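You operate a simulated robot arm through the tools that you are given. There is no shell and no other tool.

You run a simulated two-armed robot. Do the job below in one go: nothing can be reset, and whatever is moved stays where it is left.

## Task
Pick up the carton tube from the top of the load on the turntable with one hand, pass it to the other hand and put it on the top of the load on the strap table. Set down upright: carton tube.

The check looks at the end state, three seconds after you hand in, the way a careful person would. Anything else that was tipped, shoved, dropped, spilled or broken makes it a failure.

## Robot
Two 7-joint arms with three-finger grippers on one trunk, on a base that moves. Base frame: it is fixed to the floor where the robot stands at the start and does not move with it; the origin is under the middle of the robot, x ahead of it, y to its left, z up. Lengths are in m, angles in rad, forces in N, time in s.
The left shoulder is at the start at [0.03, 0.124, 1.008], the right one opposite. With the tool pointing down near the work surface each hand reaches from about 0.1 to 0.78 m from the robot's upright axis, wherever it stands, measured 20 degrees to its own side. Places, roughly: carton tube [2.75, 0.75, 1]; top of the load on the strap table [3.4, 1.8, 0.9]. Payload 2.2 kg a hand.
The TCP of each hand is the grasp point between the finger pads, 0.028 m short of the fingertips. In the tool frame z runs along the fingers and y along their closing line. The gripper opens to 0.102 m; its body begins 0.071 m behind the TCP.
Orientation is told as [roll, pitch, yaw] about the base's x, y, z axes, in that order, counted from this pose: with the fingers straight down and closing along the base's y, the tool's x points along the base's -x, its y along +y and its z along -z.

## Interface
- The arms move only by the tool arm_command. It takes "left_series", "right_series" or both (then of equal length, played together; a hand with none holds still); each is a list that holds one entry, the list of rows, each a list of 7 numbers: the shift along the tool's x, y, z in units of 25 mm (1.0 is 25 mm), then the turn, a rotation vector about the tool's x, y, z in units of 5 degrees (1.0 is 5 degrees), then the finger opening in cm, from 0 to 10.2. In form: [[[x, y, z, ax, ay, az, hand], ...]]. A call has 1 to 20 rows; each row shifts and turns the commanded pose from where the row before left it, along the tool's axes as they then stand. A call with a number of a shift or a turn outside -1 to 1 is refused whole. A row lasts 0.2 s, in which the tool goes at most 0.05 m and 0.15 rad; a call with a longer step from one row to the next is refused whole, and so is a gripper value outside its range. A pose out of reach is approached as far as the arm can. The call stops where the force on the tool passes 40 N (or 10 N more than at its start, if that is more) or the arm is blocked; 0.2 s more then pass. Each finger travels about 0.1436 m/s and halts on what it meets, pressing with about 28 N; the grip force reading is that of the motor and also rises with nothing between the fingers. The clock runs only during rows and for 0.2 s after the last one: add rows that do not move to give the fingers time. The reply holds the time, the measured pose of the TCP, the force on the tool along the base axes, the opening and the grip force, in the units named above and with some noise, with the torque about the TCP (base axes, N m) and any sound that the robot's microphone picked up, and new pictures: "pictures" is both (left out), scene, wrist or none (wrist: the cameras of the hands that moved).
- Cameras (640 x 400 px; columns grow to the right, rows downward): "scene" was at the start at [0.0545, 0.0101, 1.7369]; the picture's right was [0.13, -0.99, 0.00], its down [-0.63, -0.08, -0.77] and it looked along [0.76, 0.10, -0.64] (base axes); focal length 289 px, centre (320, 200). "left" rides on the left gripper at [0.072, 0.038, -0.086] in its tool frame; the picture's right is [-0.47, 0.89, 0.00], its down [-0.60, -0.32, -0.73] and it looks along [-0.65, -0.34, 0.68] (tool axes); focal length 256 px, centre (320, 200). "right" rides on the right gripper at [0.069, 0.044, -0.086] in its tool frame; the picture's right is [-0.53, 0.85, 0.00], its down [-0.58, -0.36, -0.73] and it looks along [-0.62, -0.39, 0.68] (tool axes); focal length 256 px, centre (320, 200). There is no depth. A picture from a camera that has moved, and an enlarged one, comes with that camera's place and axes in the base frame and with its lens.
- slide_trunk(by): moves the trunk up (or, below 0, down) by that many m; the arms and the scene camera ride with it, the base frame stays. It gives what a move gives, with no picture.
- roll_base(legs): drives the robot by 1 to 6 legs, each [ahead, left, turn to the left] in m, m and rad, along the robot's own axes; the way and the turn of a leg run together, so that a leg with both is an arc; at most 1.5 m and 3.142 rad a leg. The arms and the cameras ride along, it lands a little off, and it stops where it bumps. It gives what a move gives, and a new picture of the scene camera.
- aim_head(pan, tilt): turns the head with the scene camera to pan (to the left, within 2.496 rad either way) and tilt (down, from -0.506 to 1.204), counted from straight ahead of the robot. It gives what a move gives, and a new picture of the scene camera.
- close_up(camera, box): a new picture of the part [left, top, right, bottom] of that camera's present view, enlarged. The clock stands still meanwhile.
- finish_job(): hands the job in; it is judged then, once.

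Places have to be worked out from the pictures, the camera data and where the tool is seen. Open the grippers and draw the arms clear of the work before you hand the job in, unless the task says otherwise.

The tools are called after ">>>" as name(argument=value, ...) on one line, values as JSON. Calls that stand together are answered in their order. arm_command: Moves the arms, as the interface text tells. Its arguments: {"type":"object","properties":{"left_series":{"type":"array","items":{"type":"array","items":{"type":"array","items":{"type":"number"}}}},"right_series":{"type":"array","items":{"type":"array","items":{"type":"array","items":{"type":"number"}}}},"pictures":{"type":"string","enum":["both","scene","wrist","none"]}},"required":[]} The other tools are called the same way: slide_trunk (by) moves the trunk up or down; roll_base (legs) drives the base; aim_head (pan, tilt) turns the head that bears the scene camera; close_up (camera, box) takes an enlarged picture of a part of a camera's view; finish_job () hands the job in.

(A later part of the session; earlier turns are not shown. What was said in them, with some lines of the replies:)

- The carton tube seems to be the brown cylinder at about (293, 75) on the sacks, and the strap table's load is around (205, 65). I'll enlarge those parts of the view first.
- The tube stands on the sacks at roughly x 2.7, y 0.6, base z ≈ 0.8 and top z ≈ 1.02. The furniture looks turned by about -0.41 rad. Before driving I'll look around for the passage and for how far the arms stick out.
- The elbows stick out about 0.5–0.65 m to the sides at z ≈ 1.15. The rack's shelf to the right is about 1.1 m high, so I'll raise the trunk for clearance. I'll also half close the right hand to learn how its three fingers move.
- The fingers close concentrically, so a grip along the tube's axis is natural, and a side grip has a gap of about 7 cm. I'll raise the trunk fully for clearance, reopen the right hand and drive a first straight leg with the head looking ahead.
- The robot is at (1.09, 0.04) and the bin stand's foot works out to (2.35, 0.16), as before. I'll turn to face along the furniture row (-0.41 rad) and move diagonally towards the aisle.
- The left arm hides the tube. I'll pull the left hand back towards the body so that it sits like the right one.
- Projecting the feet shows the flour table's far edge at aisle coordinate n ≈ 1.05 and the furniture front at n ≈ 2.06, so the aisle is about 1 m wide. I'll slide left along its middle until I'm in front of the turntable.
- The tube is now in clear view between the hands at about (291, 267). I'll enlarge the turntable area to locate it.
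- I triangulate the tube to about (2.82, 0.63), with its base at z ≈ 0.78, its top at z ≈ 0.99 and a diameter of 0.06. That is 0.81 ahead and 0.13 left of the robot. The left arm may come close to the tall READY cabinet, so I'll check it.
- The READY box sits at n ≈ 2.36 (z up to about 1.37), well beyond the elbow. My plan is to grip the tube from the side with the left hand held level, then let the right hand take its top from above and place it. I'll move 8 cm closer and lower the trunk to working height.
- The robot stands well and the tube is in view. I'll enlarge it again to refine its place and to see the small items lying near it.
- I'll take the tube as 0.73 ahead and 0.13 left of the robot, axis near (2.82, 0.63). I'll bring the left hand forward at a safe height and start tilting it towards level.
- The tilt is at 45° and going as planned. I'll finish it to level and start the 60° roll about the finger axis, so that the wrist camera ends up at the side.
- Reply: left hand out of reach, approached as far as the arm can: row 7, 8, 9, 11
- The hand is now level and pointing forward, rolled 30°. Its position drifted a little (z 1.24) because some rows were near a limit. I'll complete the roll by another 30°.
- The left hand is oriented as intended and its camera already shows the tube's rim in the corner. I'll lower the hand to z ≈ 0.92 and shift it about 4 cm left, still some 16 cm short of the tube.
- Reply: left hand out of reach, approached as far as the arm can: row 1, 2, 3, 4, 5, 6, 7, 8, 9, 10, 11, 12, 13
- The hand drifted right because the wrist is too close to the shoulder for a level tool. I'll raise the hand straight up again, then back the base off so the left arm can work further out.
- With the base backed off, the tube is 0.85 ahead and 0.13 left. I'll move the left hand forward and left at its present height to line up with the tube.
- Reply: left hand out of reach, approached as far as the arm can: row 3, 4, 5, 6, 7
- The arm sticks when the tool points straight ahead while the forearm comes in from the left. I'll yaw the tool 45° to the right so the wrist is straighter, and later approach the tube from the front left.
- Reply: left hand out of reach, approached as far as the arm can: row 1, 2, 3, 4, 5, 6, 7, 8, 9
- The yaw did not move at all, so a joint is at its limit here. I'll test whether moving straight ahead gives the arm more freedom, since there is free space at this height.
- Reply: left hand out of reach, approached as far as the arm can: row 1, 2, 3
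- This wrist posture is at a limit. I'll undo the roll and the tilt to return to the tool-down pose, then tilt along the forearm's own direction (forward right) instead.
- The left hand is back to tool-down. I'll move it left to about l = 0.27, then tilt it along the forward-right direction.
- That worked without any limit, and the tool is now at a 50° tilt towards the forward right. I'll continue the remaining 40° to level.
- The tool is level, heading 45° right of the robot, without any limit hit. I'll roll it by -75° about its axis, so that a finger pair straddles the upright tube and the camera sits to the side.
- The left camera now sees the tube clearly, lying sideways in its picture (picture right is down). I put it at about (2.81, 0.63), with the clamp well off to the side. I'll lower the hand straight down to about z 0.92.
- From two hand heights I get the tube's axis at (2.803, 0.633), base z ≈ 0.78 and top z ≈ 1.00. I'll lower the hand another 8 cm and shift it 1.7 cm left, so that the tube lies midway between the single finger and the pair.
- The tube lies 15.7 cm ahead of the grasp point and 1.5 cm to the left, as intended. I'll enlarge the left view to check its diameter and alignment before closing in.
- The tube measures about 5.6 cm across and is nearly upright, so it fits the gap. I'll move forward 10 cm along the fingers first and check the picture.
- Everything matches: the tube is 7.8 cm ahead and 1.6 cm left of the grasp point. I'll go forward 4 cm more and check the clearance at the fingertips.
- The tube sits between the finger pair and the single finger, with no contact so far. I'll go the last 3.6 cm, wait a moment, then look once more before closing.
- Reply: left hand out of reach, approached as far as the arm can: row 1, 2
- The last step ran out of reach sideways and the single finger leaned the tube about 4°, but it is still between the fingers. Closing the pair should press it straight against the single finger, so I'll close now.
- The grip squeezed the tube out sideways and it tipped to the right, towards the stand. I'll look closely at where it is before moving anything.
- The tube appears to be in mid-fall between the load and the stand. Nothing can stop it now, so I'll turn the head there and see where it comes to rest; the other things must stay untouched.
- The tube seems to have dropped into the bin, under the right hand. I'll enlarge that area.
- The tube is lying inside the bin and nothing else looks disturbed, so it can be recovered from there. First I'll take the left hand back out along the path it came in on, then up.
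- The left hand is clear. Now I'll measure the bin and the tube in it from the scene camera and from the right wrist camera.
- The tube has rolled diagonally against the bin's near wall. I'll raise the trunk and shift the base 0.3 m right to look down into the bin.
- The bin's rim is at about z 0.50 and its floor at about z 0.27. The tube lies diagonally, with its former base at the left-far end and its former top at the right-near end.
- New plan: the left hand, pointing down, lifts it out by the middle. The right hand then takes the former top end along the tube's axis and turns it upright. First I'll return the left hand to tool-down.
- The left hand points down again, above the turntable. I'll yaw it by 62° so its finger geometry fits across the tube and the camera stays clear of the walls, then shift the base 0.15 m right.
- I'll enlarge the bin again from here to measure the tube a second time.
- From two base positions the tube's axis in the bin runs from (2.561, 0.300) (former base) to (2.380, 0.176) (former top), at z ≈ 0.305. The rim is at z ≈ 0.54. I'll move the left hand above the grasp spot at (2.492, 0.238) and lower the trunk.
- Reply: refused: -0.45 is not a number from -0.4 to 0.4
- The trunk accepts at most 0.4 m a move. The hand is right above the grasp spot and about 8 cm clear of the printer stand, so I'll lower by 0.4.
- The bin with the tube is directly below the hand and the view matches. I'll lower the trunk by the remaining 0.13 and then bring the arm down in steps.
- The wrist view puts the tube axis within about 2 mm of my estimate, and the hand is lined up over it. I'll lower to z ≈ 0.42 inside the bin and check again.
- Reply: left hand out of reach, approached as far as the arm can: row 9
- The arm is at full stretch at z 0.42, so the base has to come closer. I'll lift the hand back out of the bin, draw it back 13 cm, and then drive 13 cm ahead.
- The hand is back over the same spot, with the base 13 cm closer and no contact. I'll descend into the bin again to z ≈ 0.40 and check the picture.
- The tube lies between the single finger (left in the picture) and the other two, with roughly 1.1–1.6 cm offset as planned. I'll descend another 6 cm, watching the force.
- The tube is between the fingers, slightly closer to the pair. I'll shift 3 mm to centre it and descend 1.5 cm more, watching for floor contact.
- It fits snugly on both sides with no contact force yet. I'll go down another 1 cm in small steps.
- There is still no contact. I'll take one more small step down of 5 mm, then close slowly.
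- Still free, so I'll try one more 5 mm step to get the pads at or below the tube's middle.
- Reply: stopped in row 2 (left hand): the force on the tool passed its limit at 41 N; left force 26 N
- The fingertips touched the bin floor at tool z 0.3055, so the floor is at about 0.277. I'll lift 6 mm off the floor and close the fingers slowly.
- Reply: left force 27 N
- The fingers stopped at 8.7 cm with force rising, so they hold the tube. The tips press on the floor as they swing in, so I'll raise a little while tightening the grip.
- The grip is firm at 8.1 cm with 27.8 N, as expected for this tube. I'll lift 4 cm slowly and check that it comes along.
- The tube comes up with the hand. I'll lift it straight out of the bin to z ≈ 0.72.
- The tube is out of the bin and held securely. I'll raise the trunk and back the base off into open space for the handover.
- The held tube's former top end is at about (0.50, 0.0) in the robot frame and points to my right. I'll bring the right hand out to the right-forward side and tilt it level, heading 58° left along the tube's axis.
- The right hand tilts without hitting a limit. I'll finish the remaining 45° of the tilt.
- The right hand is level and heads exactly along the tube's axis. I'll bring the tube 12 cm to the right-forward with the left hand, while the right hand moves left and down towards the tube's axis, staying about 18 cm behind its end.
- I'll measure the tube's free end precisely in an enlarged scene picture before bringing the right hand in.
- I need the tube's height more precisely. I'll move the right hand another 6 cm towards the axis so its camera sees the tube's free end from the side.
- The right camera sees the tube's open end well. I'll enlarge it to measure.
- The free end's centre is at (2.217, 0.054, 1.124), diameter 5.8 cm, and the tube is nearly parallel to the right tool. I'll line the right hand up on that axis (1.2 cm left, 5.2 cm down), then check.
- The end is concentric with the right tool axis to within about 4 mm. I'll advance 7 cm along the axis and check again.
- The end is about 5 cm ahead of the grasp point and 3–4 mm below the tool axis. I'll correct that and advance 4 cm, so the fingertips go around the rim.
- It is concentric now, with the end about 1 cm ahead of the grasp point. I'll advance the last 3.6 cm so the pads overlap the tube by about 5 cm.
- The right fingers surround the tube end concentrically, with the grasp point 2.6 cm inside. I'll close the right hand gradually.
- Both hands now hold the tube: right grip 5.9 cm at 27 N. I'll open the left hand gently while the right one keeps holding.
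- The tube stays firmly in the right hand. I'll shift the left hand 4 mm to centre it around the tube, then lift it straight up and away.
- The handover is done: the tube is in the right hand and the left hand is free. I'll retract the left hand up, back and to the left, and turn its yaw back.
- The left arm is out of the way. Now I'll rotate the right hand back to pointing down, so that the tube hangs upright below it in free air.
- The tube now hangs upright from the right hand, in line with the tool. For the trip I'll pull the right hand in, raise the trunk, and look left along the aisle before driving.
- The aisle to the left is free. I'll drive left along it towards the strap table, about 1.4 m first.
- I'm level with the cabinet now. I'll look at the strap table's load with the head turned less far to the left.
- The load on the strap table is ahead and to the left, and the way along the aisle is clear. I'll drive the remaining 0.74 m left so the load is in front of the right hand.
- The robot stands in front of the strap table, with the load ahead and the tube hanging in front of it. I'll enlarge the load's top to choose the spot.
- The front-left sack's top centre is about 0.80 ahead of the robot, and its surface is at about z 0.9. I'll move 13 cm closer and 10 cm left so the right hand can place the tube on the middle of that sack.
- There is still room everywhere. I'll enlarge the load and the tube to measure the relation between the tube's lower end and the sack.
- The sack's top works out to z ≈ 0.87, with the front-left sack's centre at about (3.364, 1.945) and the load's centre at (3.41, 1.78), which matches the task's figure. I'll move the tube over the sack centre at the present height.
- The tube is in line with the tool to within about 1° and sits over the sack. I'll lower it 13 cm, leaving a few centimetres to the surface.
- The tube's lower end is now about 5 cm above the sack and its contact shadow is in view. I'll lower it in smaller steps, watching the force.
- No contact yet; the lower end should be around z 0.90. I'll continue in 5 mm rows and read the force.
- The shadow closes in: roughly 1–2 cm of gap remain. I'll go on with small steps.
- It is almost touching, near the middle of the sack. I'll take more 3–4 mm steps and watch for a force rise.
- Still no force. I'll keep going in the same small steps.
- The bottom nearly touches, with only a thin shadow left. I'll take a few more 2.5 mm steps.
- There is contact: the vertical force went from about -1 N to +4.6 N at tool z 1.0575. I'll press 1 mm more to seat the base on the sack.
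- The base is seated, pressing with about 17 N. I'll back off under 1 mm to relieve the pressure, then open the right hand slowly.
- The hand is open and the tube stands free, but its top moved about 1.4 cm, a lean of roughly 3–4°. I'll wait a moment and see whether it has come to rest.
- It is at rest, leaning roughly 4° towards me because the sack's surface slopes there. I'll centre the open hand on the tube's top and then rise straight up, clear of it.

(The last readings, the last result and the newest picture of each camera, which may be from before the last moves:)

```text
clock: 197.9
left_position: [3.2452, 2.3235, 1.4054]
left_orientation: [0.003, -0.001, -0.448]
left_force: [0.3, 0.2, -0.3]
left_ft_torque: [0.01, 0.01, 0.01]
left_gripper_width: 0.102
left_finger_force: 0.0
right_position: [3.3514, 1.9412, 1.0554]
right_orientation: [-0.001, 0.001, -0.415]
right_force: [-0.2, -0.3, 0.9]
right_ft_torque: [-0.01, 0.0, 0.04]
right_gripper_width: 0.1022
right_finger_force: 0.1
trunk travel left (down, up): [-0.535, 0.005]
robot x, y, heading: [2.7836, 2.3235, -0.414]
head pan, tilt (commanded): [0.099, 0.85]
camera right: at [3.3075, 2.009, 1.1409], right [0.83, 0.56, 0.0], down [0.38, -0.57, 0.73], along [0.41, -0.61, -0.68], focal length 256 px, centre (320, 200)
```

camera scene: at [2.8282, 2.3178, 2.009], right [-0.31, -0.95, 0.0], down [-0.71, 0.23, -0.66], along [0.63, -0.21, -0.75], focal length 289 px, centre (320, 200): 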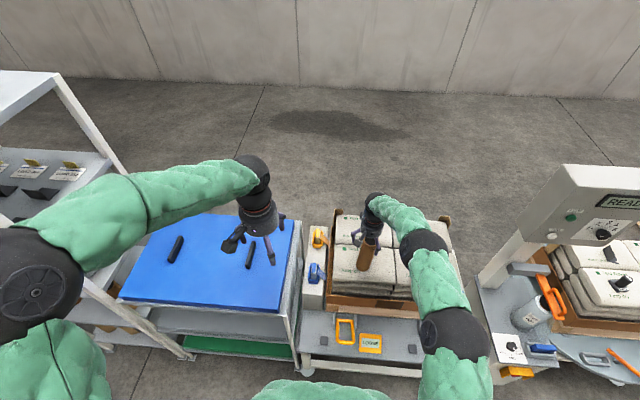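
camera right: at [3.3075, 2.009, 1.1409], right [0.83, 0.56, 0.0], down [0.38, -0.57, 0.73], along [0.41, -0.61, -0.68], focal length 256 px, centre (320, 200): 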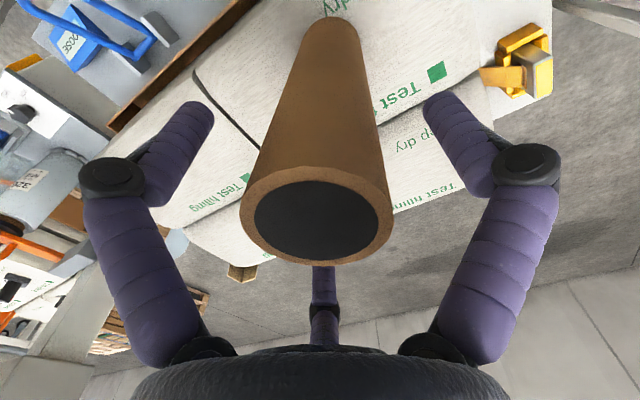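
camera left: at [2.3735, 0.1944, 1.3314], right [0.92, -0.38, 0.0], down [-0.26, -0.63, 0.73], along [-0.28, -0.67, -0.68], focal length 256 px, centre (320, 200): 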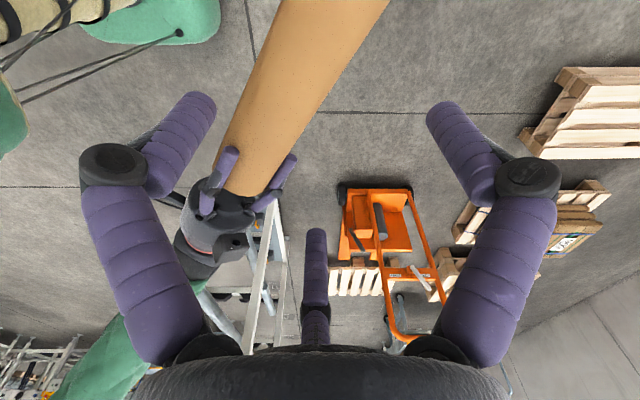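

The hand is centred around the tube's top now. I'll rise straight up 12 cm to leave the tube free-standing.

>>> arm_command(right_series=[[[0, 0, -0.3, 0, 0, 0, 10.2], [0, 0, -0.5, 0, 0, 0, 10.2], [0, 0, -0.7, 0, 0, 0, 10.2], [0, 0, -0.9, 0, 0, 0, 10.2], [0, 0, -0.9, 0, 0, 0, 10.2], [0, 0, -0.9, 0, 0, 0, 10.2], [0, 0, -0.9, 0, 0, 0, 10.2], [0, 0, 0, 0, 0, 0, 10.2]]], pictures="both")

>>> close_up(camera="scene", box=[300, 190, 428, 270])

```text
clock: 199.7
left_position: [3.2454, 2.3229, 1.4045]
left_orientation: [0.002, 0.001, -0.448]
left_force: [-0.6, 0.8, -0.2]
left_ft_torque: [-0.03, 0.03, -0.02]
left_gripper_width: 0.102
left_finger_force: 0.0
right_position: [3.3527, 1.9422, 1.1826]
right_orientation: [0.0, 0.002, -0.415]
right_force: [-0.2, -0.5, 0.1]
right_ft_torque: [0.04, 0.02, 0.03]
right_gripper_width: 0.102
right_finger_force: 0.0
trunk travel left (down, up): [-0.535, 0.005]
robot x, y, heading: [2.7813, 2.3303, -0.416]
head pan, tilt (commanded): [0.099, 0.85]
camera scene: at [2.8286, 2.3176, 2.0089], right [-0.31, -0.95, 0.0], down [-0.71, 0.23, -0.66], along [0.63, -0.21, -0.75], focal length 289 px, centre (320, 200)
camera right: at [3.3073, 2.0092, 1.2691], right [0.83, 0.56, 0.0], down [0.38, -0.57, 0.73], along [0.41, -0.61, -0.68], focal length 256 px, centre (320, 200)
```

scene: 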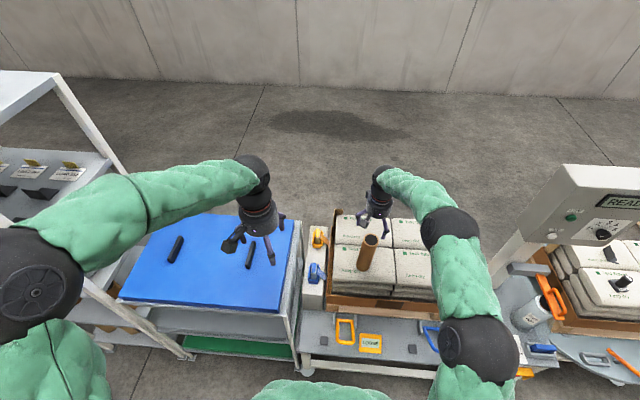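
right: 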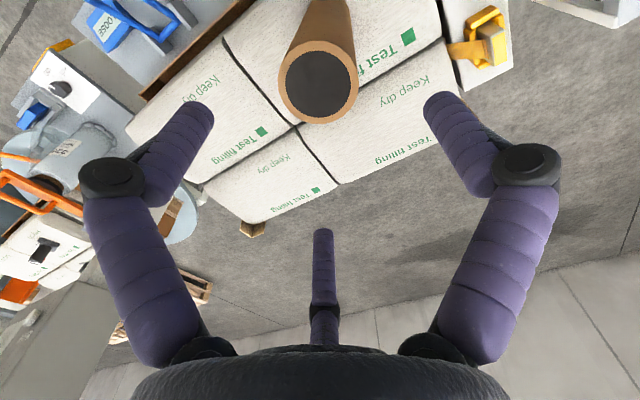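

```text
5.00 times, centred on (364, 230) of scene
camera zoom: at [2.8286, 2.3176, 2.0089], right [-0.31, -0.95, 0.0], down [-0.71, 0.23, -0.66], along [0.63, -0.21, -0.75], focal length 1444 px, centre (100, 50)
```

zoom: 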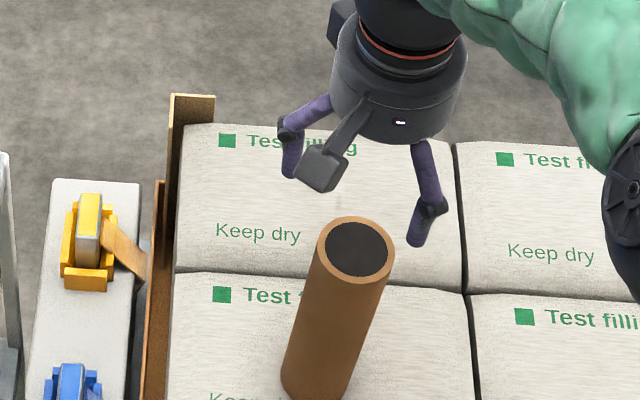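

The tube stands on its own on the sack. I'll enlarge it fully to judge how upright it is.

>>> close_up(camera="scene", box=[300, 215, 428, 295])

>>> close_up(camera="right", box=[200, 0, 440, 150])

```text
5.00 times, centred on (364, 255) of scene
camera zoom: at [2.8286, 2.3176, 2.0089], right [-0.31, -0.95, 0.0], down [-0.71, 0.23, -0.66], along [0.63, -0.21, -0.75], focal length 1444 px, centre (100, -75)
```

zoom: 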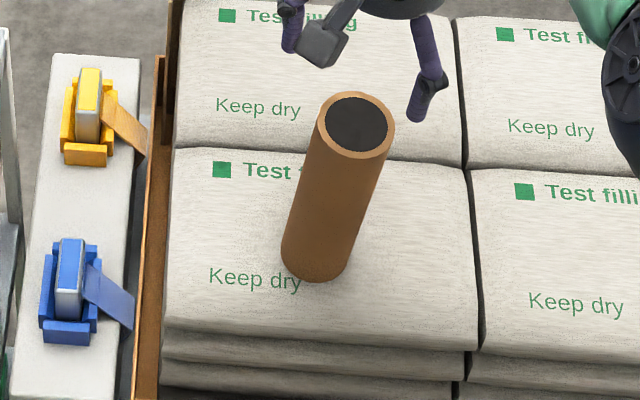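

```text
2.67 times, centred on (320, 75) of right
camera zoom: at [3.3073, 2.0092, 1.2691], right [0.83, 0.56, 0.0], down [0.38, -0.57, 0.73], along [0.41, -0.61, -0.68], focal length 683 px, centre (320, 533)
```

zoom: 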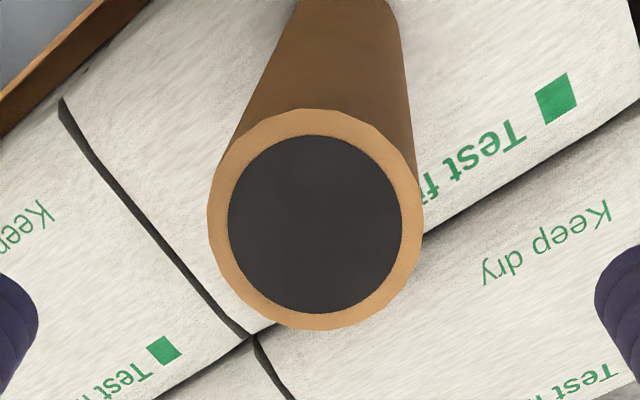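

It leans only about 2–4°, resting flat on the sack, and it has been still since I let go. I'll take the right hand further up and back over my side, clear of the work.

>>> arm_command(right_series=[[[0, 0, -0.9, 0, 0, 0, 10.2], [0, 0, -0.9, 0, 0, 0, 10.2], [0, 0, -0.9, 0, 0, 0, 10.2], [0.9, -0.1, 0, 0, 0, 0, 10.2], [0.9, -0.1, 0, 0, 0, 0, 10.2], [0.9, -0.1, 0, 0, 0, 0, 10.2], [0.9, -0.1, 0, 0, 0, 0, 10.2], [0.9, -0.1, 0, 0, 0, 0, 10.2], [0.9, -0.1, 0, 0, 0, 0, 10.2], [0.9, -0.1, 0, 0, 0, 0, 10.2], [0.9, -0.1, 0, 0, 0, 0, 10.2], [0.9, -0.1, 0, 0, 0, 0, 10.2], [0.9, -0.1, 0, 0, 0, 0, 10.2]]], pictures="scene")

>>> roll_base(legs=[[-0.12, 0.0, 0.0]])

>>> aim_head(pan=-0.2, tilt=0.75)

```text
clock: 202.5
left_position: [3.244, 2.3231, 1.4054]
left_orientation: [0.001, 0.0, -0.45]
left_force: [-0.6, -0.5, 0.8]
left_ft_torque: [0.02, -0.02, -0.03]
left_gripper_width: 0.1021
left_finger_force: 0.0
right_position: [3.1338, 2.0129, 1.2491]
right_orientation: [0.002, 0.001, -0.417]
right_force: [-0.2, 0.0, 0.5]
right_ft_torque: [0.04, 0.01, -0.02]
right_gripper_width: 0.102
right_finger_force: 0.0
trunk travel left (down, up): [-0.535, 0.005]
robot x, y, heading: [2.7849, 2.3327, -0.416]
head pan, tilt (commanded): [0.099, 0.85]
camera scene: at [2.8267, 2.3181, 2.009], right [-0.31, -0.95, 0.0], down [-0.71, 0.23, -0.66], along [0.63, -0.21, -0.75], focal length 289 px, centre (320, 200)
```

scene: 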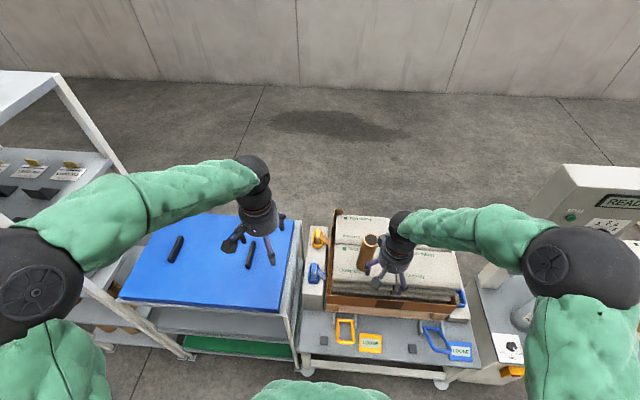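

```text
clock: 203.7
left_position: [3.1391, 2.3715, 1.4051]
left_orientation: [0.001, -0.001, -0.448]
left_force: [-0.3, -0.3, 0.5]
left_ft_torque: [0.01, 0.01, 0.0]
left_gripper_width: 0.1021
left_finger_force: 0.1
right_position: [3.0274, 2.0603, 1.2511]
right_orientation: [0.0, 0.002, -0.413]
right_force: [0.1, -0.5, -0.1]
right_ft_torque: [-0.02, -0.02, 0.01]
right_gripper_width: 0.1022
right_finger_force: 0.0
trunk travel left (down, up): [-0.535, 0.005]
robot x, y, heading: [2.6682, 2.3798, -0.418]
head pan, tilt (commanded): [0.099, 0.85]
camera scene: at [2.7214, 2.365, 2.0089], right [-0.31, -0.95, 0.0], down [-0.71, 0.23, -0.66], along [0.63, -0.2, -0.75], focal length 289 px, centre (320, 200)
```

scene: 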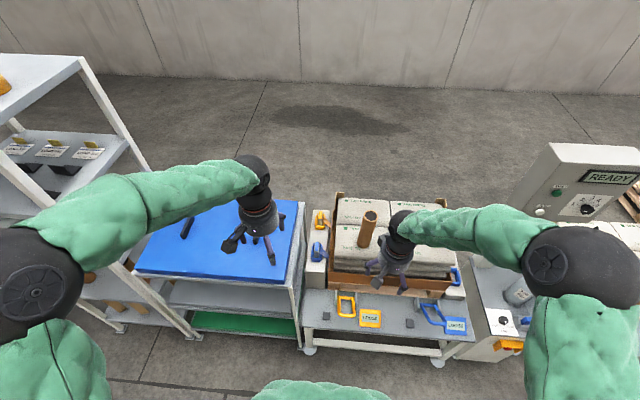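

```text
clock: 204.5
left_position: [3.1376, 2.3715, 1.4047]
left_orientation: [0.001, -0.001, -0.447]
left_force: [0.7, 0.6, 0.7]
left_ft_torque: [-0.02, 0.01, 0.02]
left_gripper_width: 0.102
left_finger_force: 0.1
right_position: [3.0273, 2.0618, 1.2503]
right_orientation: [-0.001, 0.001, -0.417]
right_force: [0.0, 0.0, -0.5]
right_ft_torque: [0.01, 0.03, 0.0]
right_gripper_width: 0.102
right_finger_force: 0.1
trunk travel left (down, up): [-0.535, 0.005]
robot x, y, heading: [2.6745, 2.3815, -0.417]
head pan, tilt (commanded): [-0.201, 0.75]
camera scene: at [2.7135, 2.342, 2.017], right [-0.58, -0.82, 0.0], down [-0.56, 0.39, -0.73], along [0.6, -0.42, -0.68], focal length 289 px, centre (320, 200)
```

scene: 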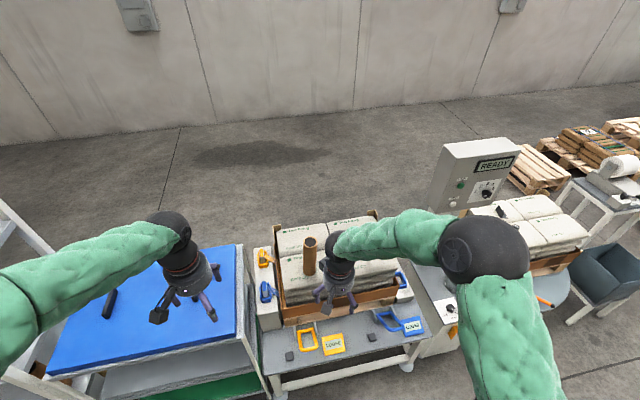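

The hands are clear. I'll do a last close check of the tube on the load and of the turntable, its items and the bin.

>>> close_up(camera="scene", box=[240, 205, 400, 305])

>>> close_up(camera="scene", box=[440, 130, 640, 330])

```text
4.00 times, centred on (320, 255) of scene
camera zoom: at [2.7135, 2.342, 2.017], right [-0.58, -0.82, 0.0], down [-0.56, 0.39, -0.73], along [0.6, -0.42, -0.68], focal length 1155 px, centre (320, -20)
```

zoom: 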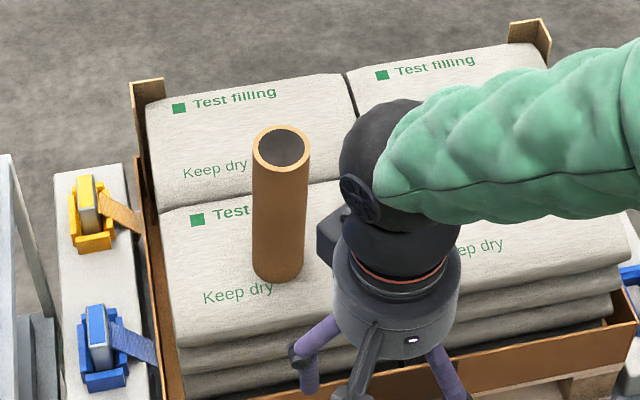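

```text
2.00 times, centred on (540, 230) of scene
camera zoom: at [2.7135, 2.342, 2.017], right [-0.58, -0.82, 0.0], down [-0.56, 0.39, -0.73], along [0.6, -0.42, -0.68], focal length 578 px, centre (-120, 140)
```

zoom: 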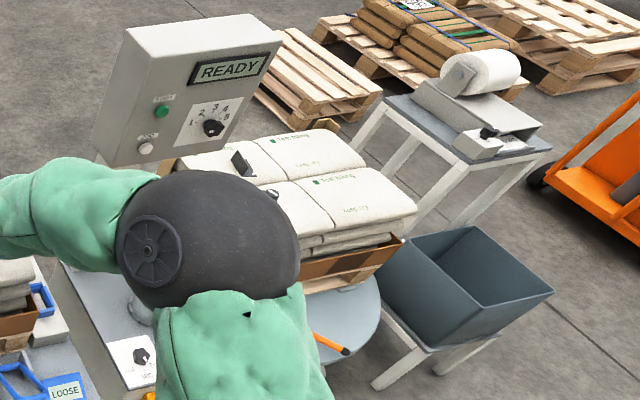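

The carton tube stands upright and still on the front-left sack of the strap table's load. The bin, printer and turntable items are in place as far as I can see, and both hands are open and clear of the work. I'm handing the job in.

>>> finish_job()

```text
The job is handed in.
```

The carton tube is standing upright on the strap table's load, on the front-left sack. I handed the job in with both hands open and clear of the work.

- **Drop on the way:** My first pick-up failed. The left hand squeezed the tube out sideways, and it tipped off the turntable load into the grey bin next to it. I lifted it back out of the bin with the left hand, passed it to the right hand in mid-air, and the right hand set it down. I kept the original top end up.
- **Bin:** While reaching in, the left fingertips pressed on the bin's floor until the force stop at 41 N. In the last pictures the bin looks in place.
- **Tube:** It leans about 2–4°, because the sack's surface slopes slightly there. It did not move after I let go.
- **Other things:** The printer stand and the visible turntable items looked undisturbed in the last pictures. My arm hid the small clamp and part of the turntable in that view.
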